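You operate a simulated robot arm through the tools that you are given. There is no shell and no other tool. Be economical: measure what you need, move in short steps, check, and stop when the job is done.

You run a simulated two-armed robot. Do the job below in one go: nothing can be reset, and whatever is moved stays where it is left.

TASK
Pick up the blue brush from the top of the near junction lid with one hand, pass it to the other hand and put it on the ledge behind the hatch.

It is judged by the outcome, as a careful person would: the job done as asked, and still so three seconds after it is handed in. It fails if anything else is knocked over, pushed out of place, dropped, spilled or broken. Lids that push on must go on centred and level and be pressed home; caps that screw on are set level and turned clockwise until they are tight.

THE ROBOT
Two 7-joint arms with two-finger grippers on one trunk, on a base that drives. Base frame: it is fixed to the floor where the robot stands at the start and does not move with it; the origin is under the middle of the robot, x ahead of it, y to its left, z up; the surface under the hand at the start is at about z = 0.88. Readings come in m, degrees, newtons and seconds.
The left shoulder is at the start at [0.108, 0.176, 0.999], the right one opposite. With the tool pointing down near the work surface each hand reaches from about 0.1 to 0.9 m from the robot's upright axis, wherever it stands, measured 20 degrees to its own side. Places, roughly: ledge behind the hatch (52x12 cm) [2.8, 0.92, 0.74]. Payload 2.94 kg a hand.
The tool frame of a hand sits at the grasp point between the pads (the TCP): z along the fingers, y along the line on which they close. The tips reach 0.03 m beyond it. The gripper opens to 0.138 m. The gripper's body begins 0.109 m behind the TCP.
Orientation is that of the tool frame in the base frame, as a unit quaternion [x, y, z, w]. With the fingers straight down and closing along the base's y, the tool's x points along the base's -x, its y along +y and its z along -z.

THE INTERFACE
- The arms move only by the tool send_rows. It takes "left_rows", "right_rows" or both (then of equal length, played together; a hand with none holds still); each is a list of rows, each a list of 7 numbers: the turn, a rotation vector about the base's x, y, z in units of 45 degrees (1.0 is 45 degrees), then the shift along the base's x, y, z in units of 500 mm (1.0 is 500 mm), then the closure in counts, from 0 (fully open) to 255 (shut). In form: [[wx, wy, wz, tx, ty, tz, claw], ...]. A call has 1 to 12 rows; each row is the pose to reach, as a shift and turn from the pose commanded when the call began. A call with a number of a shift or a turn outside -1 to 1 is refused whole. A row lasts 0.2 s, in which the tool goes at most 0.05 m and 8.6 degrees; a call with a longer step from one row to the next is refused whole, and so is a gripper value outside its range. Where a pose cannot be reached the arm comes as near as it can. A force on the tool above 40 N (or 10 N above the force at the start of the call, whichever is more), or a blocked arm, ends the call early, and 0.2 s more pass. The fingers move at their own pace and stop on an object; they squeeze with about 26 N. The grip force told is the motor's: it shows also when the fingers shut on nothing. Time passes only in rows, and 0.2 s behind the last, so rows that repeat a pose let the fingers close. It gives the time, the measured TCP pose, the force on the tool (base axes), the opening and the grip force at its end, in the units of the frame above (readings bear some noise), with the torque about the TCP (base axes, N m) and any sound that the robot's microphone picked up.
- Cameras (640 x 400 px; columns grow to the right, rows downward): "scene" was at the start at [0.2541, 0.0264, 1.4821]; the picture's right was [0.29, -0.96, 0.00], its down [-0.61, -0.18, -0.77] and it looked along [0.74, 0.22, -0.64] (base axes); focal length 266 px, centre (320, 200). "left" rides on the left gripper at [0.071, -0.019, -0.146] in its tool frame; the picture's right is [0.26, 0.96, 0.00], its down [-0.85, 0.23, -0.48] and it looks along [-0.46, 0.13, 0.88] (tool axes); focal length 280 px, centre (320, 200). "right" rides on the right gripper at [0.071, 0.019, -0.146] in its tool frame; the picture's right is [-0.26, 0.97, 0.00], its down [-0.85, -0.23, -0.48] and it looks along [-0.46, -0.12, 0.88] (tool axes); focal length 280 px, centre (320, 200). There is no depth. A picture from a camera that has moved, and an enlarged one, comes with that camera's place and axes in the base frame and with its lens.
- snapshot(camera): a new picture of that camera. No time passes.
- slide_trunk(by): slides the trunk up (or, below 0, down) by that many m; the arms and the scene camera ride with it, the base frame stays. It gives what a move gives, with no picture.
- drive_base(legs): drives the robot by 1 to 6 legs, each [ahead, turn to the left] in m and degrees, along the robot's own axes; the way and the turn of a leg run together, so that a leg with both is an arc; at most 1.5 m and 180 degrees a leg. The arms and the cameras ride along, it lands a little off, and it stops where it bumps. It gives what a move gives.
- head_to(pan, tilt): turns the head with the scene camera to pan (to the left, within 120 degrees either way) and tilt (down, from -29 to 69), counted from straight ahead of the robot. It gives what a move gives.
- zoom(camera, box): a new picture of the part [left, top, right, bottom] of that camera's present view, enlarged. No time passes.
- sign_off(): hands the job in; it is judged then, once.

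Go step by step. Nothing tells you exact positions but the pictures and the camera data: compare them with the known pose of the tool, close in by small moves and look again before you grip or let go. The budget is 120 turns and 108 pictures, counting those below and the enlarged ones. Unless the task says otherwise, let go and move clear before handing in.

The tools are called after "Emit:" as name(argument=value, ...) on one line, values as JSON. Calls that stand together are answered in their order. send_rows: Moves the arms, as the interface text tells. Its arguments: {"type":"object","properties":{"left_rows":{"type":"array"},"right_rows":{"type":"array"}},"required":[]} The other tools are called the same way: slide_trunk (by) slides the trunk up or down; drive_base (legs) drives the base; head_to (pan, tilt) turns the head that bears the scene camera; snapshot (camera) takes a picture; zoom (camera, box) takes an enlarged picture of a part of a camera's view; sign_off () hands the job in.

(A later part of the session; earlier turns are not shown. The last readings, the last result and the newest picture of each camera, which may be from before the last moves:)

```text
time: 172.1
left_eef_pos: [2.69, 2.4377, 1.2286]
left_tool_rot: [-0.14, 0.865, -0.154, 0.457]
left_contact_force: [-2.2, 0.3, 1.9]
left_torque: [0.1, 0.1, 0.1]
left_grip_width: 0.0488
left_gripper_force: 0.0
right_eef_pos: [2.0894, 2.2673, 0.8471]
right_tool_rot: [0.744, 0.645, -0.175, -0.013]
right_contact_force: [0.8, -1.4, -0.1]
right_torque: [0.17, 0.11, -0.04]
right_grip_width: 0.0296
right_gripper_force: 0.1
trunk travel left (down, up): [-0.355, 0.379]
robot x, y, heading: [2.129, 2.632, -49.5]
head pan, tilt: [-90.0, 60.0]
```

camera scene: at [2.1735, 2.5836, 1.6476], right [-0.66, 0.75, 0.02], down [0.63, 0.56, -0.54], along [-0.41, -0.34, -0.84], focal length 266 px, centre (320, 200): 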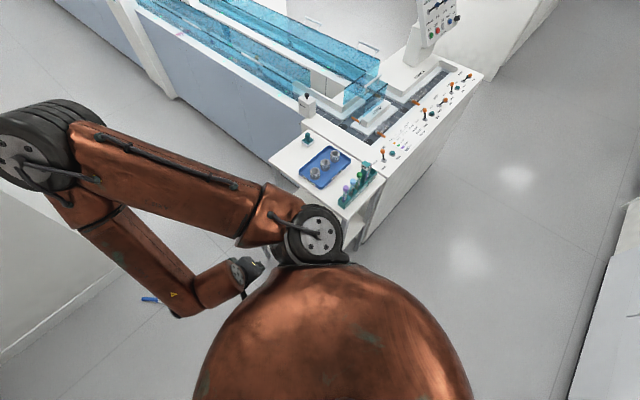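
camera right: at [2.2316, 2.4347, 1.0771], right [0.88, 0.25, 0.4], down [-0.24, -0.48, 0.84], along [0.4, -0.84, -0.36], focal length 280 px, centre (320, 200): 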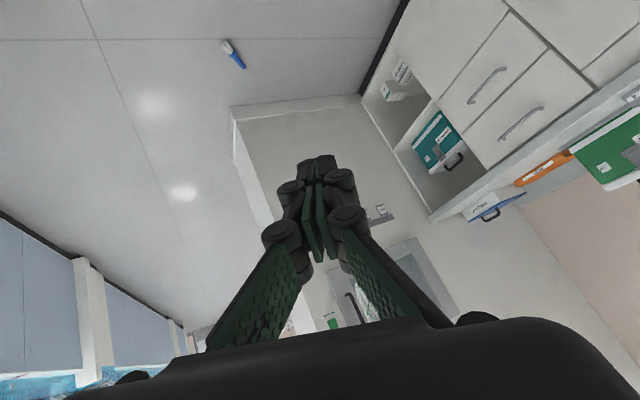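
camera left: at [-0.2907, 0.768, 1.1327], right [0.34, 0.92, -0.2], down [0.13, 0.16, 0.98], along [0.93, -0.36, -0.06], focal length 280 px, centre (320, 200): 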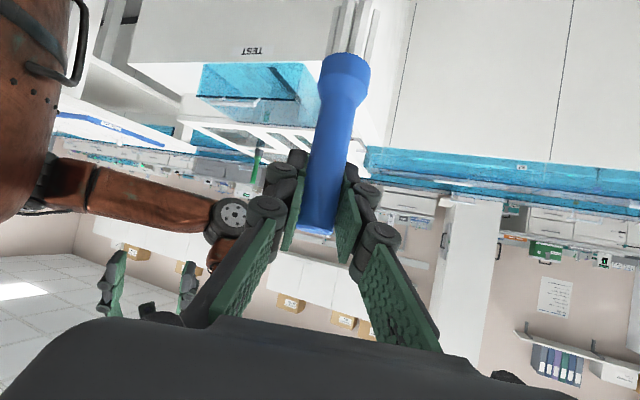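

It is a slowly decaying oscillation. Keep waiting quietly.

Emit:
head_to(pan=-90, tilt=60)

Emit:
head_to(pan=-90, tilt=60)

Emit:
head_to(pan=-90, tilt=60)

Emit:
head_to(pan=-90, tilt=60)

Emit:
head_to(pan=-90, tilt=60)

Emit:
head_to(pan=-90, tilt=60)

Emit:
head_to(pan=-90, tilt=60)

Emit:
head_to(pan=-90, tilt=60)

Emit:
head_to(pan=-90, tilt=60)

Emit:
head_to(pan=-90, tilt=60)

Emit:
head_to(pan=-90, tilt=60)

Emit:
head_to(pan=-90, tilt=60)

```text
time: 172.7
left_eef_pos: [2.6156, 2.3747, 1.2457]
left_tool_rot: [-0.113, 0.856, -0.14, 0.485]
left_contact_force: [-6.5, -2.8, -0.7]
left_torque: [0.06, -0.43, 0.16]
left_grip_width: 0.0485
left_gripper_force: 0.2
right_eef_pos: [2.0399, 2.2313, 0.8263]
right_tool_rot: [0.752, 0.643, -0.141, -0.017]
right_contact_force: [0.7, -0.1, 0.7]
right_torque: [-0.05, -0.02, -0.03]
right_grip_width: 0.0297
right_gripper_force: 0.1
trunk travel left (down, up): [-0.355, 0.379]
robot x, y, heading: [2.127, 2.6306, -49.6]
head pan, tilt: [-90.0, 60.0]
```

```text
time: 173.3
left_eef_pos: [2.6804, 2.4342, 1.2329]
left_tool_rot: [-0.143, 0.863, -0.152, 0.46]
left_contact_force: [0.9, 0.7, -1.3]
left_torque: [-0.11, -0.03, -0.17]
left_grip_width: 0.0485
left_gripper_force: 0.1
right_eef_pos: [2.0767, 2.262, 0.843]
right_tool_rot: [0.746, 0.644, -0.168, -0.014]
right_contact_force: [0.6, -0.2, -0.6]
right_torque: [0.01, 0.0, 0.02]
right_grip_width: 0.0299
right_gripper_force: 0.1
trunk travel left (down, up): [-0.355, 0.379]
robot x, y, heading: [2.1279, 2.6345, -49.4]
head pan, tilt: [-90.0, 60.0]
```

```text
time: 173.9
left_eef_pos: [2.645, 2.4041, 1.2389]
left_tool_rot: [-0.126, 0.86, -0.147, 0.473]
left_contact_force: [-0.1, -0.7, 0.9]
left_torque: [0.0, 0.01, 0.0]
left_grip_width: 0.0489
left_gripper_force: 0.0
right_eef_pos: [2.0561, 2.2457, 0.8336]
right_tool_rot: [0.749, 0.644, -0.153, -0.014]
right_contact_force: [-0.8, -0.9, 1.0]
right_torque: [-0.01, -0.11, -0.01]
right_grip_width: 0.0297
right_gripper_force: 0.1
trunk travel left (down, up): [-0.355, 0.379]
robot x, y, heading: [2.1284, 2.6318, -49.3]
head pan, tilt: [-90.0, 60.0]
```

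```text
time: 174.5
left_eef_pos: [2.6509, 2.4077, 1.2439]
left_tool_rot: [-0.154, 0.855, -0.139, 0.475]
left_contact_force: [1.3, -1.1, -0.9]
left_torque: [0.07, 0.02, 0.15]
left_grip_width: 0.0486
left_gripper_force: 0.0
right_eef_pos: [2.0514, 2.2423, 0.8287]
right_tool_rot: [0.751, 0.644, -0.148, -0.014]
right_contact_force: [-0.1, -0.7, -0.1]
right_torque: [-0.01, -0.05, -0.01]
right_grip_width: 0.0297
right_gripper_force: 0.2
trunk travel left (down, up): [-0.355, 0.379]
robot x, y, heading: [2.1263, 2.6317, -49.2]
head pan, tilt: [-90.0, 60.0]
```

```text
time: 175.1
left_eef_pos: [2.6766, 2.4278, 1.23]
left_tool_rot: [-0.141, 0.863, -0.148, 0.462]
left_contact_force: [0.9, 0.4, 0.9]
left_torque: [-0.01, 0.13, 0.02]
left_grip_width: 0.0484
left_gripper_force: 0.1
right_eef_pos: [2.0814, 2.2624, 0.845]
right_tool_rot: [0.745, 0.645, -0.17, -0.013]
right_contact_force: [0.9, -0.5, -0.2]
right_torque: [0.14, -0.03, -0.07]
right_grip_width: 0.0295
right_gripper_force: 0.2
trunk travel left (down, up): [-0.355, 0.379]
robot x, y, heading: [2.1255, 2.6339, -49.0]
head pan, tilt: [-90.0, 60.0]
```

```text
time: 175.7
left_eef_pos: [2.6388, 2.3961, 1.2424]
left_tool_rot: [-0.125, 0.859, -0.145, 0.475]
left_contact_force: [1.3, -0.2, -0.1]
left_torque: [-0.07, 0.04, -0.1]
left_grip_width: 0.0487
left_gripper_force: 0.0
right_eef_pos: [2.0536, 2.2393, 0.8312]
right_tool_rot: [0.751, 0.643, -0.149, -0.015]
right_contact_force: [-0.9, -1.5, 0.9]
right_torque: [0.04, -0.03, -0.02]
right_grip_width: 0.0298
right_gripper_force: 0.1
trunk travel left (down, up): [-0.355, 0.379]
robot x, y, heading: [2.1257, 2.6332, -49.5]
head pan, tilt: [-90.0, 60.0]
```

```text
time: 176.3
left_eef_pos: [2.6431, 2.4031, 1.2394]
left_tool_rot: [-0.139, 0.858, -0.14, 0.475]
left_contact_force: [1.4, -1.1, -4.7]
left_torque: [0.02, -0.33, 0.21]
left_grip_width: 0.0487
left_gripper_force: 0.1
right_eef_pos: [2.0527, 2.243, 0.8314]
right_tool_rot: [0.751, 0.643, -0.15, -0.015]
right_contact_force: [-0.6, 0.0, -1.4]
right_torque: [0.0, -0.03, 0.0]
right_grip_width: 0.0299
right_gripper_force: 0.1
trunk travel left (down, up): [-0.355, 0.379]
robot x, y, heading: [2.1285, 2.6357, -49.2]
head pan, tilt: [-90.0, 60.0]
```

```text
time: 176.9
left_eef_pos: [2.6694, 2.4224, 1.2336]
left_tool_rot: [-0.135, 0.862, -0.15, 0.465]
left_contact_force: [-0.9, 0.8, 0.9]
left_torque: [0.04, -0.02, -0.04]
left_grip_width: 0.0485
left_gripper_force: 0.0
right_eef_pos: [2.076, 2.2582, 0.8424]
right_tool_rot: [0.746, 0.645, -0.166, -0.014]
right_contact_force: [1.9, 0.0, 0.7]
right_torque: [0.01, 0.09, -0.03]
right_grip_width: 0.0299
right_gripper_force: 0.0
trunk travel left (down, up): [-0.355, 0.379]
robot x, y, heading: [2.1268, 2.6341, -49.6]
head pan, tilt: [-90.0, 60.0]
```

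```text
time: 177.5
left_eef_pos: [2.6617, 2.4173, 1.2335]
left_tool_rot: [-0.134, 0.862, -0.148, 0.467]
left_contact_force: [1.0, 2.2, -1.3]
left_torque: [-0.07, -0.01, -0.08]
left_grip_width: 0.0487
left_gripper_force: 0.1
right_eef_pos: [2.0677, 2.254, 0.8379]
right_tool_rot: [0.747, 0.645, -0.16, -0.014]
right_contact_force: [0.3, 0.8, 0.3]
right_torque: [-0.08, 0.03, 0.04]
right_grip_width: 0.0297
right_gripper_force: 0.0
trunk travel left (down, up): [-0.355, 0.379]
robot x, y, heading: [2.1304, 2.6318, -49.3]
head pan, tilt: [-90.0, 60.0]
```

```text
time: 178.1
left_eef_pos: [2.641, 2.3966, 1.2398]
left_tool_rot: [-0.125, 0.859, -0.145, 0.475]
left_contact_force: [-3.7, -1.8, 0.9]
left_torque: [0.14, -0.15, 0.19]
left_grip_width: 0.0487
left_gripper_force: 0.1
right_eef_pos: [2.0563, 2.2434, 0.831]
right_tool_rot: [0.751, 0.643, -0.152, -0.015]
right_contact_force: [0.1, 0.3, 0.0]
right_torque: [-0.04, -0.06, 0.02]
right_grip_width: 0.0299
right_gripper_force: 0.0
trunk travel left (down, up): [-0.355, 0.379]
robot x, y, heading: [2.1278, 2.6305, -49.4]
head pan, tilt: [-90.0, 60.0]
```

```text
time: 178.7
left_eef_pos: [2.6418, 2.3967, 1.2382]
left_tool_rot: [-0.13, 0.858, -0.142, 0.476]
left_contact_force: [0.6, -1.1, 0.3]
left_torque: [-0.01, 0.01, 0.1]
left_grip_width: 0.0488
left_gripper_force: 0.2
right_eef_pos: [2.0564, 2.2441, 0.8312]
right_tool_rot: [0.75, 0.643, -0.153, -0.014]
right_contact_force: [-0.3, -0.6, 0.1]
right_torque: [0.06, -0.08, -0.01]
right_grip_width: 0.03
right_gripper_force: 0.1
trunk travel left (down, up): [-0.355, 0.379]
robot x, y, heading: [2.1242, 2.6336, -49.4]
head pan, tilt: [-90.0, 60.0]
```

```text
time: 179.3
left_eef_pos: [2.6497, 2.4053, 1.2366]
left_tool_rot: [-0.133, 0.859, -0.144, 0.472]
left_contact_force: [0.9, 0.5, -0.3]
left_torque: [-0.01, 0.02, -0.01]
left_grip_width: 0.0485
left_gripper_force: 0.1
right_eef_pos: [2.0619, 2.2478, 0.8354]
right_tool_rot: [0.75, 0.643, -0.157, -0.015]
right_contact_force: [-0.4, -0.5, -0.7]
right_torque: [0.0, -0.01, -0.03]
right_grip_width: 0.0297
right_gripper_force: 0.1
trunk travel left (down, up): [-0.355, 0.379]
robot x, y, heading: [2.127, 2.6326, -49.3]
head pan, tilt: [-90.0, 60.0]
```

Quiet now. Lower the trunk in a modest step and check.

Emit:
slide_trunk(by=-0.1)

Emit:
head_to(pan=-88, tilt=60)

Emit:
head_to(pan=-88, tilt=60)

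Emit:
snapshot(camera="scene")

```text
time: 180.6
left_eef_pos: [2.6489, 2.4059, 1.1377]
left_tool_rot: [-0.133, 0.859, -0.144, 0.473]
left_contact_force: [-0.3, 0.0, -0.2]
left_torque: [-0.03, 0.01, -0.03]
left_grip_width: 0.0489
left_gripper_force: 0.0
right_eef_pos: [2.061, 2.2496, 0.721]
right_tool_rot: [0.745, 0.646, -0.157, -0.055]
right_contact_force: [0.7, 0.3, 0.1]
right_torque: [-0.03, -0.02, 0.04]
right_grip_width: 0.0296
right_gripper_force: 0.1
trunk travel left (down, up): [-0.255, 0.479]
robot x, y, heading: [2.1273, 2.6365, -49.1]
head pan, tilt: [-90.0, 60.0]
```

```text
time: 181.2
left_eef_pos: [2.6503, 2.4051, 1.1358]
left_tool_rot: [-0.132, 0.859, -0.144, 0.473]
left_contact_force: [-0.4, -0.1, 0.5]
left_torque: [0.01, 0.02, 0.01]
left_grip_width: 0.0485
left_gripper_force: 0.1
right_eef_pos: [2.0599, 2.2491, 0.7206]
right_tool_rot: [0.744, 0.647, -0.158, -0.055]
right_contact_force: [-0.2, 0.2, 0.1]
right_torque: [0.0, 0.01, 0.01]
right_grip_width: 0.0299
right_gripper_force: 0.0
trunk travel left (down, up): [-0.255, 0.479]
robot x, y, heading: [2.129, 2.6323, -49.5]
head pan, tilt: [-88.0, 60.0]
```

```text
time: 181.8
left_eef_pos: [2.6507, 2.4053, 1.1357]
left_tool_rot: [-0.133, 0.859, -0.144, 0.473]
left_contact_force: [-0.3, 0.3, -0.4]
left_torque: [0.0, -0.01, 0.01]
left_grip_width: 0.0487
left_gripper_force: 0.1
right_eef_pos: [2.0604, 2.2486, 0.7188]
right_tool_rot: [0.744, 0.646, -0.158, -0.055]
right_contact_force: [0.4, -1.3, 0.3]
right_torque: [0.01, -0.03, 0.02]
right_grip_width: 0.0298
right_gripper_force: 0.0
trunk travel left (down, up): [-0.255, 0.479]
robot x, y, heading: [2.1256, 2.6326, -49.1]
head pan, tilt: [-88.0, 60.0]
```

```text
11 pictures are left
camera scene: at [2.1479, 2.5065, 1.5402], right [-0.68, 0.73, 0.0], down [0.64, 0.59, -0.5], along [-0.37, -0.34, -0.87], focal length 266 px, centre (320, 200)
```

scene: 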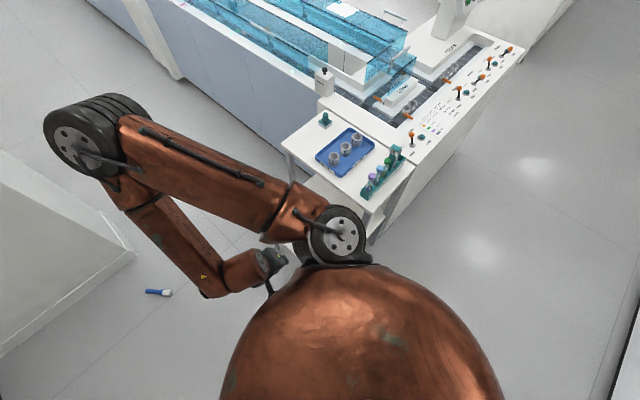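

Stable and quiet now with the lower trunk. The brush lies at about (2.54, 1.655). Raise the left hand out of the way, then lower the trunk fully.

Emit:
send_rows(left_rows=[[0, 0, 0, -0.02, 0.01, 0.06, 165], [0, 0, 0, -0.05, 0.02, 0.12, 165], [0, 0, 0, -0.08, 0.04, 0.18, 165], [0, 0, 0, -0.12, 0.06, 0.24, 165], [0, 0, 0, -0.16, 0.08, 0.3, 165], [0, 0, 0, -0.2, 0.1, 0.36, 165]])

Emit:
slide_trunk(by=-0.15)

Emit:
head_to(pan=-85, tilt=60)

Emit:
drive_base(legs=[[0.2, 0]])

```text
time: 183.2
left_eef_pos: [2.5672, 2.4727, 1.3134]
left_tool_rot: [-0.132, 0.859, -0.145, 0.472]
left_contact_force: [0.1, 0.2, 0.0]
left_torque: [-0.03, 0.0, 0.01]
left_grip_width: 0.0491
left_gripper_force: 0.0
left hand out of reach, approached as far as the arm can: row 4, 5, 6
right_eef_pos: [2.0593, 2.2493, 0.72]
right_tool_rot: [0.744, 0.647, -0.158, -0.054]
right_contact_force: [-0.1, 0.7, -0.9]
right_torque: [-0.01, 0.0, 0.04]
right_grip_width: 0.0298
right_gripper_force: 0.1
trunk travel left (down, up): [-0.255, 0.479]
robot x, y, heading: [2.1294, 2.6289, -49.3]
head pan, tilt: [-88.0, 60.0]
```

```text
time: 185.0
left_eef_pos: [2.5811, 2.4558, 1.1481]
left_tool_rot: [-0.127, 0.868, -0.13, 0.462]
left_contact_force: [-0.1, 0.3, -0.4]
left_torque: [-0.03, 0.0, -0.02]
left_grip_width: 0.0485
left_gripper_force: 0.2
right_eef_pos: [2.0566, 2.2539, 0.5438]
right_tool_rot: [0.729, 0.651, -0.158, -0.14]
right_contact_force: [-0.8, -1.0, 0.1]
right_torque: [-0.01, 0.01, -0.02]
right_grip_width: 0.0298
right_gripper_force: 0.0
trunk travel left (down, up): [-0.105, 0.629]
robot x, y, heading: [2.1253, 2.6311, -49.1]
head pan, tilt: [-88.0, 60.0]
```

```text
time: 185.6
left_eef_pos: [2.5825, 2.4551, 1.1461]
left_tool_rot: [-0.127, 0.868, -0.129, 0.462]
left_contact_force: [-0.7, 0.5, 0.4]
left_torque: [-0.01, 0.01, 0.0]
left_grip_width: 0.0485
left_gripper_force: 0.1
right_eef_pos: [2.0566, 2.2523, 0.5419]
right_tool_rot: [0.728, 0.652, -0.158, -0.142]
right_contact_force: [-0.5, 0.3, 0.9]
right_torque: [0.01, -0.01, 0.01]
right_grip_width: 0.0298
right_gripper_force: 0.0
trunk travel left (down, up): [-0.105, 0.629]
robot x, y, heading: [2.128, 2.6301, -49.4]
head pan, tilt: [-85.0, 60.0]
```

```text
time: 187.2
left_eef_pos: [2.7079, 2.3103, 1.152]
left_tool_rot: [-0.128, 0.866, -0.134, 0.465]
left_contact_force: [0.1, 0.8, 0.8]
left_torque: [-0.03, 0.02, -0.03]
left_grip_width: 0.0488
left_gripper_force: 0.0
right_eef_pos: [2.1855, 2.1039, 0.5472]
right_tool_rot: [0.729, 0.652, -0.158, -0.138]
right_contact_force: [-0.2, 0.2, 0.4]
right_torque: [-0.06, -0.06, 0.01]
right_grip_width: 0.0297
right_gripper_force: 0.1
trunk travel left (down, up): [-0.105, 0.629]
robot x, y, heading: [2.257, 2.4816, -49.2]
head pan, tilt: [-85.0, 60.0]
```

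Driving works again. Continue to a pickup stance and look at the brush.

Emit:
drive_base(legs=[[0.28, 0]])

Emit:
head_to(pan=-25, tilt=60)

Emit:
snapshot(camera="scene")

```text
time: 189.2
left_eef_pos: [2.8967, 2.0913, 1.1486]
left_tool_rot: [-0.128, 0.867, -0.131, 0.463]
left_contact_force: [0.6, -0.8, 0.7]
left_torque: [0.03, 0.0, 0.05]
left_grip_width: 0.0488
left_gripper_force: 0.2
right_eef_pos: [2.3732, 1.8879, 0.5425]
right_tool_rot: [0.728, 0.652, -0.158, -0.142]
right_contact_force: [0.0, 0.4, -0.2]
right_torque: [0.04, 0.03, -0.02]
right_grip_width: 0.0299
right_gripper_force: 0.1
trunk travel left (down, up): [-0.105, 0.629]
robot x, y, heading: [2.4418, 2.2677, -49.1]
head pan, tilt: [-85.0, 60.0]
```

```text
time: 190.5
left_eef_pos: [2.8963, 2.092, 1.1495]
left_tool_rot: [-0.128, 0.867, -0.132, 0.463]
left_contact_force: [0.8, 0.0, -0.2]
left_torque: [0.01, 0.01, -0.01]
left_grip_width: 0.0485
left_gripper_force: 0.0
right_eef_pos: [2.3727, 1.8877, 0.5433]
right_tool_rot: [0.727, 0.653, -0.158, -0.14]
right_contact_force: [-0.1, 0.4, -0.3]
right_torque: [-0.01, 0.0, 0.0]
right_grip_width: 0.03
right_gripper_force: 0.1
trunk travel left (down, up): [-0.105, 0.629]
robot x, y, heading: [2.442, 2.2639, -49.6]
head pan, tilt: [-25.0, 60.0]
```

```text
10 pictures are left
camera scene: at [2.6188, 2.0195, 1.375], right [-0.96, -0.27, 0.0], down [-0.23, 0.83, -0.5], along [0.13, -0.48, -0.87], focal length 266 px, centre (320, 200)
```

scene: 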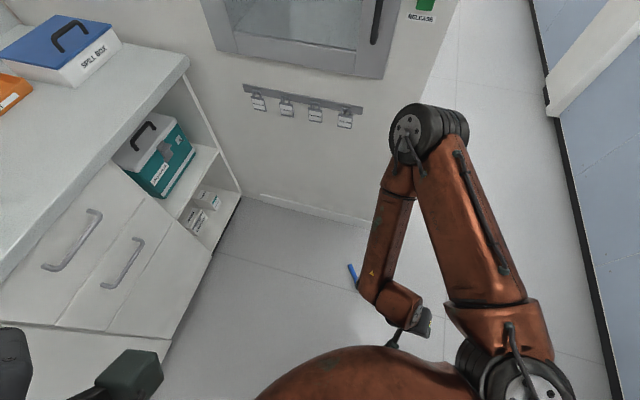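

The brush is visible at (2.54, 1.66). Bring the right hand over it, turned so the fingers straddle the handle.

Emit:
send_rows(right_rows=[[0.02, -0.045, 0.095, 0.037, -0.052, -0.03, 100], [0.04, -0.09, 0.19, 0.074, -0.104, -0.08, 100], [0.062, -0.135, 0.286, 0.111, -0.155, -0.14, 100], [0.083, -0.18, 0.38, 0.148, -0.207, -0.2, 100], [0.104, -0.225, 0.476, 0.185, -0.259, -0.25, 100], [0.125, -0.27, 0.57, 0.223, -0.311, -0.31, 100], [0.146, -0.315, 0.667, 0.26, -0.363, -0.37, 100], [0.166, -0.36, 0.762, 0.297, -0.414, -0.43, 100], [0.187, -0.405, 0.857, 0.334, -0.466, -0.486, 100], [0.187, -0.405, 0.857, 0.334, -0.466, -0.486, 100]])

Emit:
send_rows(right_rows=[[0.023, -0.05, 0.107, 0, 0, 0, 100], [0.047, -0.101, 0.214, 0, 0, 0, 100], [0.047, -0.101, 0.214, 0, 0, 0, 100]])

Emit:
snapshot(camera="right")

```text
time: 192.7
left_eef_pos: [2.8976, 2.0923, 1.1498]
left_tool_rot: [-0.128, 0.867, -0.131, 0.463]
left_contact_force: [-0.3, -0.6, -0.1]
left_torque: [-0.01, -0.02, 0.01]
left_grip_width: 0.0487
left_gripper_force: 0.1
right_eef_pos: [2.538, 1.6548, 0.3021]
right_tool_rot: [0.476, 0.878, -0.034, -0.029]
right_contact_force: [0.0, 0.3, -0.2]
right_torque: [-0.01, -0.01, -0.01]
right_grip_width: 0.084
right_gripper_force: 0.1
trunk travel left (down, up): [-0.105, 0.629]
robot x, y, heading: [2.4437, 2.2657, -49.2]
head pan, tilt: [-25.0, 60.0]
```

```text
time: 193.5
left_eef_pos: [2.8972, 2.0924, 1.1492]
left_tool_rot: [-0.128, 0.867, -0.132, 0.463]
left_contact_force: [0.3, -0.5, 0.0]
left_torque: [-0.02, 0.01, -0.01]
left_grip_width: 0.0487
left_gripper_force: 0.1
right_eef_pos: [2.54, 1.6552, 0.3005]
right_tool_rot: [0.401, 0.916, -0.001, -0.001]
right_contact_force: [0.0, -0.2, -0.4]
right_torque: [-0.04, 0.01, -0.02]
right_grip_width: 0.0838
right_gripper_force: 0.2
trunk travel left (down, up): [-0.105, 0.629]
robot x, y, heading: [2.4444, 2.2649, -49.2]
head pan, tilt: [-25.0, 60.0]
```

```text
9 pictures are left
camera right: at [2.5045, 1.7187, 0.4471], right [0.89, 0.46, 0.0], down [0.41, -0.78, 0.48], along [0.22, -0.42, -0.88], focal length 280 px, centre (320, 200)
```

right: 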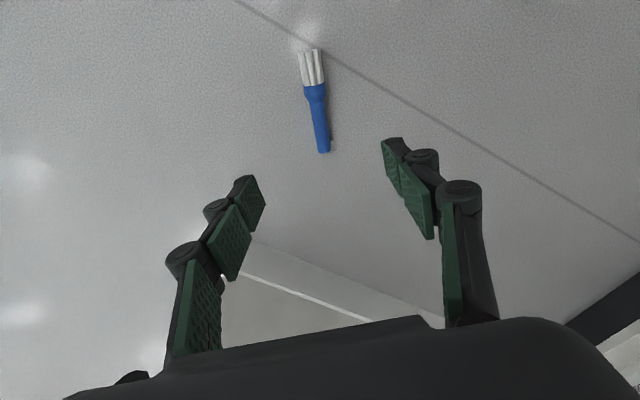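

The brush is clear below: handle from (2.53, 1.656) to (2.576, 1.596). Descend over the lower handle with a slight yaw fix.

Emit:
send_rows(right_rows=[[0, 0, -0.05, 0, -0.008, -0.08, 100], [0, 0, -0.1, 0, -0.016, -0.16, 100], [0, 0, -0.15, 0.002, -0.024, -0.24, 100], [0, 0, -0.15, 0.002, -0.026, -0.32, 100], [0, 0, -0.15, 0.002, -0.026, -0.4, 100], [0, 0, -0.15, 0.002, -0.026, -0.46, 100], [0, 0, -0.15, 0.002, -0.026, -0.5, 100], [0, 0, -0.15, 0.002, -0.026, -0.522, 100], [0, 0, -0.15, 0.002, -0.026, -0.522, 100]])

Emit:
snapshot(camera="right")

```text
time: 195.5
left_eef_pos: [2.8964, 2.0907, 1.149]
left_tool_rot: [-0.128, 0.867, -0.131, 0.464]
left_contact_force: [-1.1, 0.5, -0.6]
left_torque: [0.01, -0.01, 0.01]
left_grip_width: 0.0488
left_gripper_force: 0.0
right_eef_pos: [2.5386, 1.6527, 0.0822]
right_tool_rot: [0.455, 0.891, -0.001, 0.0]
right_contact_force: [-0.9, -0.4, -0.3]
right_torque: [0.01, 0.01, 0.04]
right_grip_width: 0.084
right_gripper_force: 0.0
right hand out of reach, approached as far as the arm can: row 6, 7, 8, 9
trunk travel left (down, up): [-0.105, 0.629]
robot x, y, heading: [2.4427, 2.2684, -49.3]
head pan, tilt: [-25.0, 60.0]
```

```text
8 pictures are left
camera right: at [2.5109, 1.72, 0.2271], right [0.94, 0.35, 0.0], down [0.31, -0.82, 0.48], along [0.17, -0.45, -0.88], focal length 280 px, centre (320, 200)
```

right: 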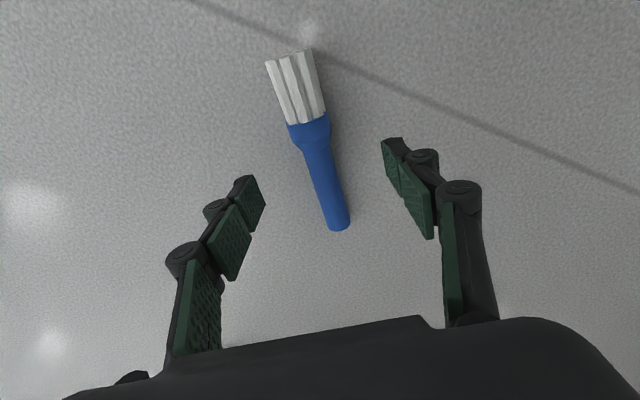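

Out of reach by 4.5 cm; use the remaining trunk travel.

Emit:
slide_trunk(by=-0.045)

Emit:
send_rows(right_rows=[[0, 0, 0, 0.008, -0.022, 0, 100], [0, 0, 0, 0.012, -0.028, 0, 100]])

Emit:
snapshot(camera="right")

```text
time: 196.3
left_eef_pos: [2.9038, 2.0851, 1.0987]
left_tool_rot: [-0.124, 0.872, -0.126, 0.457]
left_contact_force: [1.0, 1.0, 0.2]
left_torque: [-0.01, -0.01, -0.02]
left_grip_width: 0.0488
left_gripper_force: 0.1
right_eef_pos: [2.5368, 1.6528, 0.0368]
right_tool_rot: [0.453, 0.891, -0.002, 0.0]
right_contact_force: [0.1, -0.1, 0.3]
right_torque: [0.0, -0.01, -0.02]
right_grip_width: 0.084
right_gripper_force: 0.1
trunk travel left (down, up): [-0.06, 0.674]
robot x, y, heading: [2.4417, 2.267, -49.4]
head pan, tilt: [-25.0, 60.0]
```

```text
time: 196.9
left_eef_pos: [2.906, 2.0836, 1.0964]
left_tool_rot: [-0.125, 0.872, -0.124, 0.457]
left_contact_force: [1.0, 0.1, -0.5]
left_torque: [0.01, -0.03, -0.06]
left_grip_width: 0.0487
left_gripper_force: 0.1
right_eef_pos: [2.5427, 1.6394, 0.035]
right_tool_rot: [0.454, 0.891, 0.0, -0.001]
right_contact_force: [0.6, -1.5, -0.5]
right_torque: [0.0, 0.01, 0.0]
right_grip_width: 0.0843
right_gripper_force: 0.1
trunk travel left (down, up): [-0.06, 0.674]
robot x, y, heading: [2.4437, 2.2695, -49.3]
head pan, tilt: [-25.0, 60.0]
```

```text
7 pictures are left
camera right: at [2.5158, 1.7077, 0.1802], right [0.94, 0.35, 0.0], down [0.31, -0.82, 0.48], along [0.17, -0.44, -0.88], focal length 280 px, centre (320, 200)
```

right: 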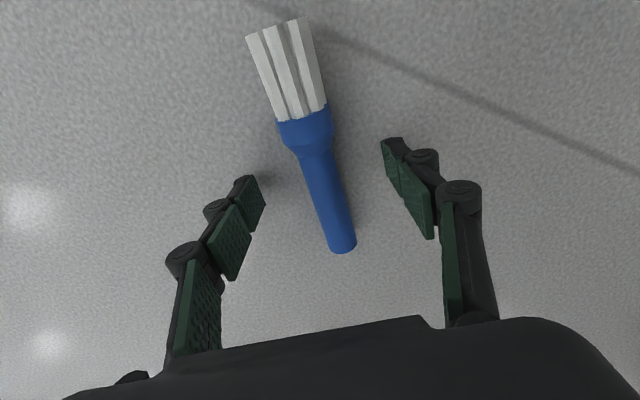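

Handle is between the fingertips. Close and lift.

Emit:
send_rows(right_rows=[[0, 0, 0, 0, 0, 0, 160], [0, 0, 0, 0, 0, 0, 200], [0, 0, 0, 0, 0, 0, 255], [0, 0, 0, 0, 0, 0, 255], [0, 0, 0, 0, 0, 0, 255], [0, 0, 0, 0, 0, 0, 255]])

Emit:
send_rows(right_rows=[[0, 0, 0, 0, 0, 0.04, 255], [0, 0, 0, 0, 0, 0.12, 255], [0, 0, 0, 0, 0.01, 0.2, 255], [0, 0, 0, 0, 0.03, 0.28, 255], [0, 0, 0, 0, 0.05, 0.36, 255], [0, 0, 0, 0, 0.07, 0.44, 255], [0, 0, 0, 0, 0.09, 0.52, 255], [0, 0, 0, 0, 0.1, 0.6, 255], [0, 0, 0, 0, 0.1, 0.68, 255], [0, 0, 0, 0, 0.1, 0.76, 255]])

Emit:
snapshot(camera="right")

```text
time: 198.3
left_eef_pos: [2.9057, 2.0824, 1.0967]
left_tool_rot: [-0.123, 0.872, -0.125, 0.457]
left_contact_force: [0.1, -0.4, 0.4]
left_torque: [-0.02, -0.01, -0.02]
left_grip_width: 0.0486
left_gripper_force: 0.0
right_eef_pos: [2.5418, 1.6388, 0.0349]
right_tool_rot: [0.454, 0.891, -0.001, 0.0]
right_contact_force: [0.7, -0.1, -0.6]
right_torque: [-0.02, -0.05, 0.01]
right_grip_width: 0.0203
right_gripper_force: 26.0
trunk travel left (down, up): [-0.06, 0.674]
robot x, y, heading: [2.4456, 2.2683, -49.2]
head pan, tilt: [-25.0, 60.0]
```

```text
time: 200.5
left_eef_pos: [2.9061, 2.0835, 1.0965]
left_tool_rot: [-0.124, 0.872, -0.126, 0.457]
left_contact_force: [-0.1, -0.8, 0.3]
left_torque: [-0.01, -0.03, -0.03]
left_grip_width: 0.0487
left_gripper_force: 0.2
right_eef_pos: [2.5429, 1.6898, 0.4133]
right_tool_rot: [0.454, 0.891, 0.0, -0.002]
right_contact_force: [-0.1, -0.4, 0.1]
right_torque: [-0.03, -0.01, -0.04]
right_grip_width: 0.0198
right_gripper_force: 25.9
trunk travel left (down, up): [-0.06, 0.674]
robot x, y, heading: [2.4476, 2.2678, -49.0]
head pan, tilt: [-25.0, 60.0]
```

```text
6 pictures are left
camera right: at [2.5157, 1.7578, 0.5598], right [0.94, 0.35, 0.0], down [0.31, -0.82, 0.48], along [0.17, -0.45, -0.88], focal length 280 px, centre (320, 200)
```

right: 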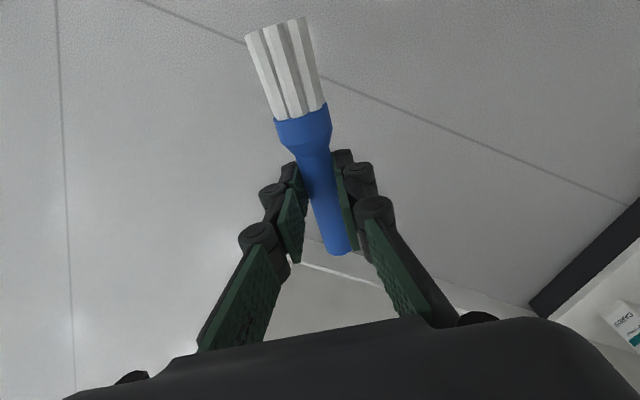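

Brush held firmly (2 cm, 26 N). Raise to the original trunk height, lift the left hand, and then reposition: back off, turn to face north and reverse toward the aisle.

Emit:
slide_trunk(by=0.115)

Emit:
send_rows(left_rows=[[0, 0, 0, -0.03, 0.03, 0.06, 165], [0, 0, 0, -0.06, 0.06, 0.12, 165], [0, 0, 0, -0.08, 0.08, 0.18, 165], [0, 0, 0, -0.1, 0.1, 0.22, 165], [0, 0, 0, -0.1, 0.1, 0.22, 165]])

Emit:
drive_base(legs=[[-0.3, 0], [0, 144]])

```text
time: 202.0
left_eef_pos: [2.9055, 2.0826, 1.2118]
left_tool_rot: [-0.124, 0.872, -0.124, 0.456]
left_contact_force: [0.1, -1.1, 0.5]
left_torque: [-0.02, 0.02, 0.0]
left_grip_width: 0.0488
left_gripper_force: 0.2
right_eef_pos: [2.541, 1.689, 0.5291]
right_tool_rot: [0.454, 0.891, 0.0, -0.003]
right_contact_force: [0.7, -0.7, -0.8]
right_torque: [-0.01, 0.03, 0.02]
right_grip_width: 0.0203
right_gripper_force: 26.1
trunk travel left (down, up): [-0.175, 0.559]
robot x, y, heading: [2.4425, 2.2681, -49.3]
head pan, tilt: [-25.0, 60.0]
```

```text
time: 203.2
left_eef_pos: [2.89, 2.1516, 1.2961]
left_tool_rot: [-0.122, 0.872, -0.127, 0.456]
left_contact_force: [-0.3, -1.0, -0.6]
left_torque: [0.01, 0.02, 0.0]
left_grip_width: 0.0487
left_gripper_force: 0.1
left hand out of reach, approached as far as the arm can: row 1, 2, 3, 4, 5
right_eef_pos: [2.5407, 1.6892, 0.5293]
right_tool_rot: [0.453, 0.891, -0.001, -0.001]
right_contact_force: [1.1, -0.1, -0.6]
right_torque: [0.0, -0.02, 0.01]
right_grip_width: 0.02
right_gripper_force: 26.7
trunk travel left (down, up): [-0.175, 0.559]
robot x, y, heading: [2.4417, 2.2683, -49.3]
head pan, tilt: [-25.0, 60.0]
```

```text
time: 211.2
left_eef_pos: [1.9481, 2.8379, 1.2959]
left_tool_rot: [0.869, -0.142, -0.398, -0.258]
left_contact_force: [-0.3, 0.6, 0.3]
left_torque: [0.01, 0.0, 0.0]
left_grip_width: 0.0488
left_gripper_force: 0.0
right_eef_pos: [2.4975, 3.022, 0.5295]
right_tool_rot: [0.716, -0.698, 0.001, 0.0]
right_contact_force: [0.1, -0.4, -1.1]
right_torque: [0.03, 0.01, 0.03]
right_grip_width: 0.02
right_gripper_force: 25.8
trunk travel left (down, up): [-0.175, 0.559]
robot x, y, heading: [2.2465, 2.4927, 95.8]
head pan, tilt: [-25.0, 60.0]
```

All smooth. Reverse past the side table, then diagonally into the aisle.

Emit:
drive_base(legs=[[-0.56, 0], [0, -49.8], [-0.6, 0], [0, 44]])

Emit:
head_to(pan=-60, tilt=40)

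Emit:
snapshot(camera="scene")

```text
time: 218.4
left_eef_pos: [2.2007, 2.1784, 1.2983]
left_tool_rot: [0.715, -0.511, -0.246, -0.409]
left_contact_force: [-0.7, -2.0, 0.9]
left_torque: [0.05, -0.02, -0.04]
left_grip_width: 0.0488
left_gripper_force: 0.0
right_eef_pos: [2.6878, 1.8621, 0.5317]
right_tool_rot: [-0.336, 0.942, -0.001, 0.003]
right_contact_force: [0.2, -1.5, -0.3]
right_torque: [0.21, -0.02, 0.0]
right_grip_width: 0.0202
right_gripper_force: 25.9
trunk travel left (down, up): [-0.175, 0.559]
robot x, y, heading: [2.1198, 1.7352, 38.0]
head pan, tilt: [-25.0, 60.0]
stopped in leg 3: the robot was blocked; the commanded pose is now the measured one
```

```text
time: 219.4
left_eef_pos: [2.198, 2.192, 1.2924]
left_tool_rot: [0.719, -0.511, -0.243, -0.403]
left_contact_force: [0.3, 0.4, 0.5]
left_torque: [-0.03, 0.0, -0.01]
left_grip_width: 0.0485
left_gripper_force: 0.1
right_eef_pos: [2.6865, 1.8668, 0.5309]
right_tool_rot: [-0.337, 0.942, -0.006, 0.003]
right_contact_force: [0.0, 0.1, -0.5]
right_torque: [0.03, -0.02, 0.0]
right_grip_width: 0.0203
right_gripper_force: 25.9
trunk travel left (down, up): [-0.175, 0.559]
robot x, y, heading: [2.1216, 1.7332, 38.2]
head pan, tilt: [-60.0, 40.0]
```

```text
5 pictures are left
camera scene: at [2.3316, 1.8102, 1.4812], right [-0.37, -0.93, 0.0], down [-0.6, 0.24, -0.77], along [0.71, -0.28, -0.64], focal length 266 px, centre (320, 200)
```

scene: 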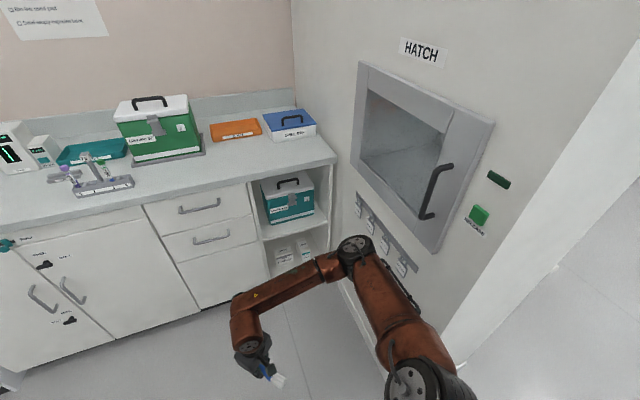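

The base brushed the side table's corner. From here turn to about 75° and reverse more steeply down the aisle, in careful legs.

Emit:
drive_base(legs=[[0, 37], [-0.7, 0], [0, 17]])

```text
time: 224.1
left_eef_pos: [1.7666, 1.6352, 1.2919]
left_tool_rot: [0.845, -0.253, -0.359, -0.306]
left_contact_force: [1.0, 0.3, -0.1]
left_torque: [0.05, -0.01, -0.02]
left_grip_width: 0.0486
left_gripper_force: 0.1
right_eef_pos: [2.3445, 1.6798, 0.536]
right_tool_rot: [-0.625, 0.781, 0.001, 0.006]
right_contact_force: [-0.2, 0.9, -0.5]
right_torque: [0.01, -0.01, -0.01]
right_grip_width: 0.0201
right_gripper_force: 26.4
trunk travel left (down, up): [-0.175, 0.559]
robot x, y, heading: [1.9844, 1.2198, 76.3]
head pan, tilt: [-60.0, 40.0]
stopped in leg 2: the robot was blocked; the commanded pose is now the measured one
```

Emit:
head_to(pan=-75, tilt=45)

Emit:
snapshot(camera="scene")

```text
time: 224.9
left_eef_pos: [1.7664, 1.6381, 1.2925]
left_tool_rot: [0.845, -0.256, -0.357, -0.306]
left_contact_force: [-0.4, -0.9, 0.5]
left_torque: [-0.01, -0.03, 0.01]
left_grip_width: 0.0487
left_gripper_force: 0.0
right_eef_pos: [2.3466, 1.6772, 0.5345]
right_tool_rot: [-0.623, 0.783, -0.001, 0.006]
right_contact_force: [-0.4, 0.3, -1.2]
right_torque: [0.02, 0.02, 0.01]
right_grip_width: 0.0201
right_gripper_force: 25.5
trunk travel left (down, up): [-0.175, 0.559]
robot x, y, heading: [1.9817, 1.2247, 75.9]
head pan, tilt: [-75.0, 45.0]
```

```text
4 pictures are left
camera scene: at [2.1013, 1.4041, 1.4733], right [0.02, -1.0, 0.01], down [-0.71, -0.02, -0.71], along [0.71, 0.01, -0.71], focal length 266 px, centre (320, 200)
```

scene: 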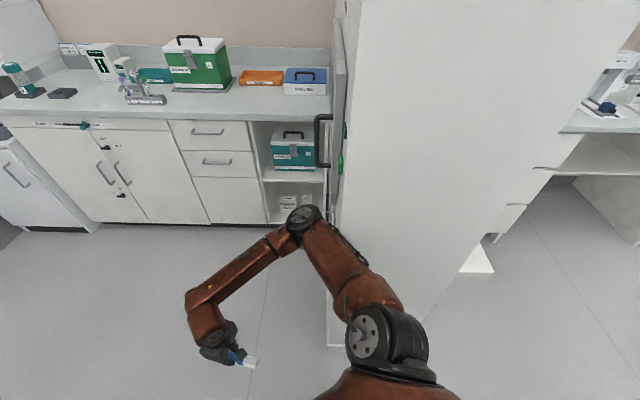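

The right upper arm caught the pillar's corner. Swing left, shift west toward the conveyor, square up again and reverse past the pillar.

Emit:
drive_base(legs=[[0, 74], [0.15, 0], [0, -60], [-0.5, 0]])

```text
time: 234.6
left_eef_pos: [1.5426, 1.1446, 1.2934]
left_tool_rot: [0.868, -0.148, -0.395, -0.261]
left_contact_force: [0.0, -0.6, 0.4]
left_torque: [0.04, 0.0, -0.02]
left_grip_width: 0.0489
left_gripper_force: 0.0
right_eef_pos: [2.0952, 1.3283, 0.5356]
right_tool_rot: [0.714, -0.7, -0.002, -0.007]
right_contact_force: [0.3, -0.5, 0.0]
right_torque: [-0.02, 0.01, -0.01]
right_grip_width: 0.0199
right_gripper_force: 26.2
trunk travel left (down, up): [-0.175, 0.559]
robot x, y, heading: [1.8506, 0.7986, 89.9]
head pan, tilt: [-75.0, 45.0]
```

Past the pillar. Continue back, then turn toward the ledge and approach.

Emit:
drive_base(legs=[[-0.45, 0], [0, -50], [0.27, 0], [0, 12]])

Emit:
head_to(pan=-15, tilt=42)

Emit:
snapshot(camera="scene")

```text
time: 241.9
left_eef_pos: [2.0271, 0.9833, 1.2922]
left_tool_rot: [0.773, -0.422, -0.289, -0.374]
left_contact_force: [-0.2, 0.6, 0.3]
left_torque: [-0.01, 0.01, -0.02]
left_grip_width: 0.0486
left_gripper_force: 0.0
right_eef_pos: [2.5759, 0.7895, 0.5352]
right_tool_rot: [-0.448, 0.894, -0.001, 0.006]
right_contact_force: [0.0, 0.1, -0.1]
right_torque: [-0.04, -0.04, -0.02]
right_grip_width: 0.02
right_gripper_force: 25.9
trunk travel left (down, up): [-0.175, 0.559]
robot x, y, heading: [2.0554, 0.5233, 52.0]
head pan, tilt: [-75.0, 45.0]
```

```text
time: 243.2
left_eef_pos: [2.0262, 0.9832, 1.2924]
left_tool_rot: [0.773, -0.423, -0.29, -0.375]
left_contact_force: [-0.4, 0.7, 0.4]
left_torque: [0.0, 0.0, -0.01]
left_grip_width: 0.0487
left_gripper_force: 0.0
right_eef_pos: [2.5763, 0.7898, 0.535]
right_tool_rot: [-0.448, 0.894, 0.0, 0.006]
right_contact_force: [-0.5, 0.1, -0.2]
right_torque: [-0.01, 0.02, 0.02]
right_grip_width: 0.0202
right_gripper_force: 25.6
trunk travel left (down, up): [-0.175, 0.559]
robot x, y, heading: [2.0514, 0.5239, 52.1]
head pan, tilt: [-15.0, 42.0]
```

```text
3 pictures are left
camera scene: at [2.2284, 0.7092, 1.4782], right [0.6, -0.8, 0.0], down [-0.53, -0.4, -0.74], along [0.59, 0.45, -0.67], focal length 266 px, centre (320, 200)
```

scene: 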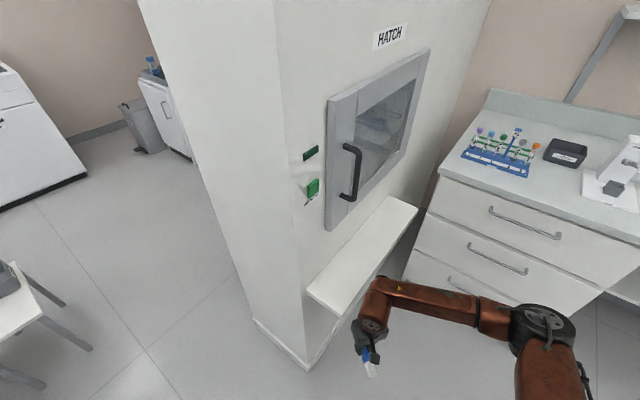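

The ledge is clear ahead: x from 2.53, y 0.868–0.99, z 0.74. Since the bristles lie along the tool's camera side, tilting the hand level stands the brush bristles-down. First pull back, raise, and tilt 45°.

Emit:
send_rows(right_rows=[[0, 0, 0, -0.06, -0.075, 0, 255], [0, 0, 0, -0.12, -0.15, 0, 255], [0, 0, 0, -0.12, -0.16, 0.09, 255], [0.1, -0.075, 0, -0.12, -0.16, 0.18, 255], [0.2, -0.15, 0, -0.12, -0.16, 0.27, 255], [0.3, -0.225, 0, -0.12, -0.16, 0.36, 255], [0.4, -0.3, 0, -0.12, -0.16, 0.45, 255], [0.5, -0.375, 0, -0.12, -0.16, 0.54, 255], [0.6, -0.45, 0, -0.12, -0.16, 0.63, 255], [0.7, -0.525, 0, -0.12, -0.16, 0.72, 255], [0.8, -0.6, 0, -0.12, -0.16, 0.8, 255], [0.8, -0.6, 0, -0.12, -0.16, 0.83, 255]])

Emit:
send_rows(right_rows=[[0.13, -0.1, 0, 0, 0, 0, 255], [0.27, -0.2, 0, 0, 0, 0, 255], [0.4, -0.3, 0, 0, 0, 0, 255], [0.53, -0.4, 0, 0, 0, 0, 255], [0.67, -0.5, 0, 0, 0, 0, 255], [0.8, -0.6, 0, 0, 0, 0, 255], [0.8, -0.6, 0, 0, 0, 0, 255]])

```text
time: 246.0
left_eef_pos: [2.0286, 0.9804, 1.2928]
left_tool_rot: [0.773, -0.422, -0.29, -0.375]
left_contact_force: [0.6, -0.3, 0.1]
left_torque: [0.01, 0.04, 0.03]
left_grip_width: 0.0488
left_gripper_force: 0.1
right_eef_pos: [2.5348, 0.7336, 1.0087]
right_tool_rot: [-0.41, 0.796, 0.204, 0.395]
right_contact_force: [-0.5, -0.7, -0.6]
right_torque: [0.05, 0.01, 0.06]
right_grip_width: 0.0203
right_gripper_force: 26.4
right hand out of reach, approached as far as the arm can: row 7, 8, 9, 10, 11, 12
trunk travel left (down, up): [-0.175, 0.559]
robot x, y, heading: [2.055, 0.5207, 52.2]
head pan, tilt: [-15.0, 42.0]
stopped in row 12 (right hand): the arm was blocked; the commanded pose is now the measured one
```

```text
time: 247.6
left_eef_pos: [2.0253, 0.9832, 1.2928]
left_tool_rot: [0.773, -0.423, -0.289, -0.375]
left_contact_force: [-1.3, 0.0, -0.4]
left_torque: [-0.01, 0.0, 0.0]
left_grip_width: 0.0487
left_gripper_force: 0.1
right_eef_pos: [2.653, 0.821, 1.1176]
right_tool_rot: [-0.306, 0.583, 0.337, 0.673]
right_contact_force: [0.4, 0.3, -0.7]
right_torque: [-0.03, 0.05, -0.01]
right_grip_width: 0.0202
right_gripper_force: 26.2
right hand out of reach, approached as far as the arm can: row 1, 2, 3, 4, 5, 6, 7
trunk travel left (down, up): [-0.175, 0.559]
robot x, y, heading: [2.0549, 0.5213, 52.2]
head pan, tilt: [-15.0, 42.0]
```

Emit:
send_rows(right_rows=[[-0.07, 0.05, 0, 0.0, -0.01, -0.06, 255], [-0.135, 0.101, 0, 0.0, -0.02, -0.12, 255], [-0.135, 0.101, 0, 0.0, -0.02, -0.2, 255], [-0.135, 0.101, 0, 0.0, -0.02, -0.28, 255], [-0.135, 0.101, 0, 0.0, -0.02, -0.36, 255], [-0.135, 0.101, 0, 0.0, -0.02, -0.42, 255], [-0.135, 0.101, 0, 0.0, -0.02, -0.46, 255], [-0.135, 0.101, 0, 0.0, -0.02, -0.46, 255]])

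```text
time: 249.4
left_eef_pos: [2.0281, 0.9834, 1.2923]
left_tool_rot: [0.773, -0.422, -0.29, -0.374]
left_contact_force: [0.8, -0.4, 0.0]
left_torque: [0.0, 0.02, 0.01]
left_grip_width: 0.0487
left_gripper_force: 0.0
right_eef_pos: [2.691, 0.8175, 1.0217]
right_tool_rot: [-0.329, 0.628, 0.317, 0.63]
right_contact_force: [0.1, -0.5, -0.5]
right_torque: [0.0, -0.03, 0.03]
right_grip_width: 0.0202
right_gripper_force: 26.2
right hand out of reach, approached as far as the arm can: row 1, 2, 3, 4, 5, 6, 7, 8
trunk travel left (down, up): [-0.175, 0.559]
robot x, y, heading: [2.0552, 0.5231, 52.1]
head pan, tilt: [-15.0, 42.0]
```

Use the trunk to lower the level hand to just above ledge height.

Emit:
slide_trunk(by=-0.14)

Emit:
send_rows(right_rows=[[0, 0, 0, 0, 0.05, 0, 255], [0, 0, 0, 0, 0.1, 0, 255], [0, 0, 0, 0, 0.15, 0, 255], [0, 0, 0, 0, 0.184, 0, 255], [0, 0, 0, 0, 0.184, 0, 255]])

Emit:
snapshot(camera="scene")

```text
time: 250.8
left_eef_pos: [2.0842, 1.0586, 1.1199]
left_tool_rot: [0.78, -0.458, -0.298, -0.305]
left_contact_force: [-0.9, -0.7, 0.3]
left_torque: [0.02, 0.02, 0.02]
left_grip_width: 0.0489
left_gripper_force: 0.1
right_eef_pos: [2.7266, 0.8657, 0.8151]
right_tool_rot: [-0.351, 0.669, 0.295, 0.585]
right_contact_force: [0.8, 4.3, 11.5]
right_torque: [0.47, -0.16, 0.03]
right_grip_width: 0.0203
right_gripper_force: 26.2
trunk travel left (down, up): [-0.047, 0.687]
robot x, y, heading: [2.0546, 0.5204, 52.1]
head pan, tilt: [-15.0, 42.0]
stopped: the force on the tool passed its limit at 60 N (the readings are from after the stop); the commanded pose is now the measured one
```

```text
time: 251.0
left_eef_pos: [2.0854, 1.0604, 1.1195]
left_tool_rot: [0.781, -0.458, -0.299, -0.303]
left_contact_force: [1.0, 0.0, -0.5]
left_torque: [0.03, 0.06, 0.11]
left_grip_width: 0.0488
left_gripper_force: 0.1
right_eef_pos: [2.7274, 0.8669, 0.8157]
right_tool_rot: [-0.354, 0.666, 0.293, 0.587]
right_contact_force: [-2.7, 3.7, 14.0]
right_torque: [0.49, -0.01, 0.09]
right_grip_width: 0.0203
right_gripper_force: 25.9
trunk travel left (down, up): [-0.047, 0.687]
robot x, y, heading: [2.0561, 0.5187, 52.4]
head pan, tilt: [-15.0, 42.0]
stopped in row 1 (right hand): the force on the tool passed its limit at 58 N (the readings are from after the stop); the commanded pose is now the measured one
```

```text
2 pictures are left
camera scene: at [2.3084, 0.8124, 1.3284], right [0.6, -0.8, 0.0], down [-0.53, -0.4, -0.74], along [0.59, 0.45, -0.67], focal length 266 px, centre (320, 200)
```

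scene: 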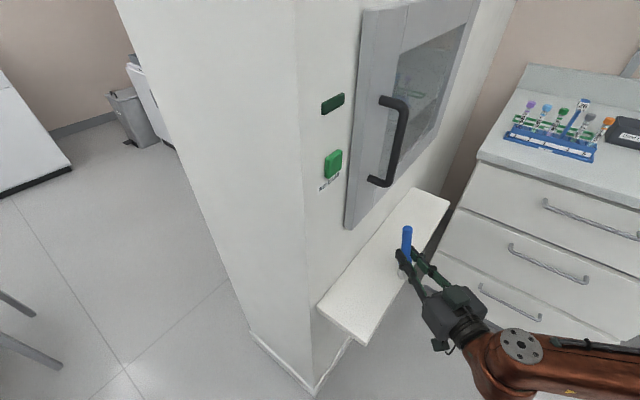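

The brush's bristles have met the ledge near its front edge, leaning a bit. Lift slightly, level the hand, and move it further in.

Emit:
send_rows(right_rows=[[0, 0, 0, 0, 0, 0.03, 255], [0.05, -0.035, 0, 0, 0, 0.06, 255], [0.1, -0.07, 0, 0, 0.03, 0.08, 255], [0.142, -0.106, 0, 0, 0.07, 0.08, 255], [0.142, -0.106, 0, 0, 0.09, 0.08, 255], [0.142, -0.106, 0, 0, 0.09, 0.08, 255]])

```text
time: 252.4
left_eef_pos: [2.0862, 1.0603, 1.1199]
left_tool_rot: [0.781, -0.458, -0.297, -0.305]
left_contact_force: [0.0, -0.4, -0.7]
left_torque: [0.03, 0.0, 0.01]
left_grip_width: 0.0486
left_gripper_force: 0.0
right_eef_pos: [2.7279, 0.9112, 0.8518]
right_tool_rot: [-0.333, 0.627, 0.314, 0.63]
right_contact_force: [-0.3, -0.6, -0.6]
right_torque: [-0.02, -0.01, -0.01]
right_grip_width: 0.0201
right_gripper_force: 26.2
trunk travel left (down, up): [-0.047, 0.687]
robot x, y, heading: [2.0573, 0.5188, 52.2]
head pan, tilt: [-15.0, 42.0]
```

Level and free of contact, brush now over the ledge's middle. Check with the hand camera.

Emit:
snapshot(camera="right")

```text
1 pictures are left
camera right: at [2.6267, 0.8015, 0.7811], right [-0.79, 0.57, 0.24], down [-0.1, -0.5, 0.86], along [0.61, 0.65, 0.45], focal length 280 px, centre (320, 200)
```

right: 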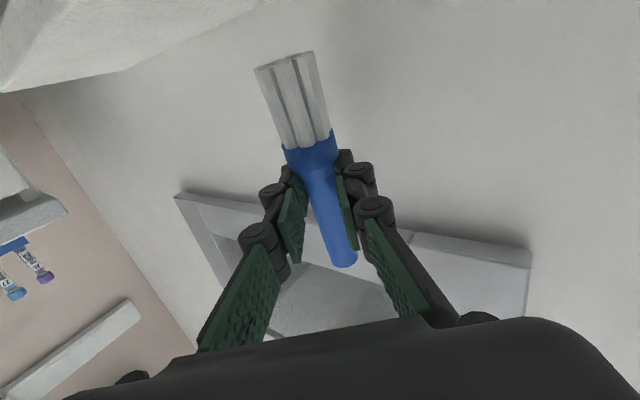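

The brush is vertical: bottom at (2.740, 0.926, 0.780), top at 0.925. Lower about 3.7 cm toward the ledge gently.

Emit:
send_rows(right_rows=[[0, 0, 0, 0, 0, -0.03, 255], [0, 0, 0, 0, 0, -0.055, 255], [0, 0, 0, 0, 0, -0.068, 255], [0, 0, 0, 0, 0, -0.074, 255], [0, 0, 0, 0, 0, -0.074, 255]])

```text
time: 253.6
left_eef_pos: [2.0855, 1.0593, 1.1203]
left_tool_rot: [0.78, -0.458, -0.299, -0.305]
left_contact_force: [0.5, 0.5, 0.6]
left_torque: [0.03, 0.01, 0.0]
left_grip_width: 0.0487
left_gripper_force: 0.0
right_eef_pos: [2.7272, 0.9109, 0.813]
right_tool_rot: [-0.333, 0.628, 0.313, 0.631]
right_contact_force: [-0.1, 0.2, -0.9]
right_torque: [-0.04, 0.03, -0.02]
right_grip_width: 0.0204
right_gripper_force: 25.3
trunk travel left (down, up): [-0.047, 0.687]
robot x, y, heading: [2.0576, 0.5201, 52.3]
head pan, tilt: [-15.0, 42.0]
```

Emit:
send_rows(right_rows=[[0, 0, 0, 0, 0, -0.003, 255], [0, 0, 0, 0, 0, -0.006, 255], [0, 0, 0, 0, 0, -0.008, 255], [0, 0, 0, 0, 0, -0.008, 255]])

```text
time: 254.6
left_eef_pos: [2.0847, 1.0598, 1.1204]
left_tool_rot: [0.779, -0.459, -0.297, -0.306]
left_contact_force: [-0.1, 0.3, 0.1]
left_torque: [-0.03, -0.02, -0.04]
left_grip_width: 0.0487
left_gripper_force: 0.1
right_eef_pos: [2.727, 0.9113, 0.8123]
right_tool_rot: [-0.333, 0.626, 0.314, 0.632]
right_contact_force: [0.8, -0.1, 9.8]
right_torque: [0.16, -0.14, 0.0]
right_grip_width: 0.0199
right_gripper_force: 25.7
trunk travel left (down, up): [-0.047, 0.687]
robot x, y, heading: [2.0586, 0.521, 52.1]
head pan, tilt: [-15.0, 42.0]
```

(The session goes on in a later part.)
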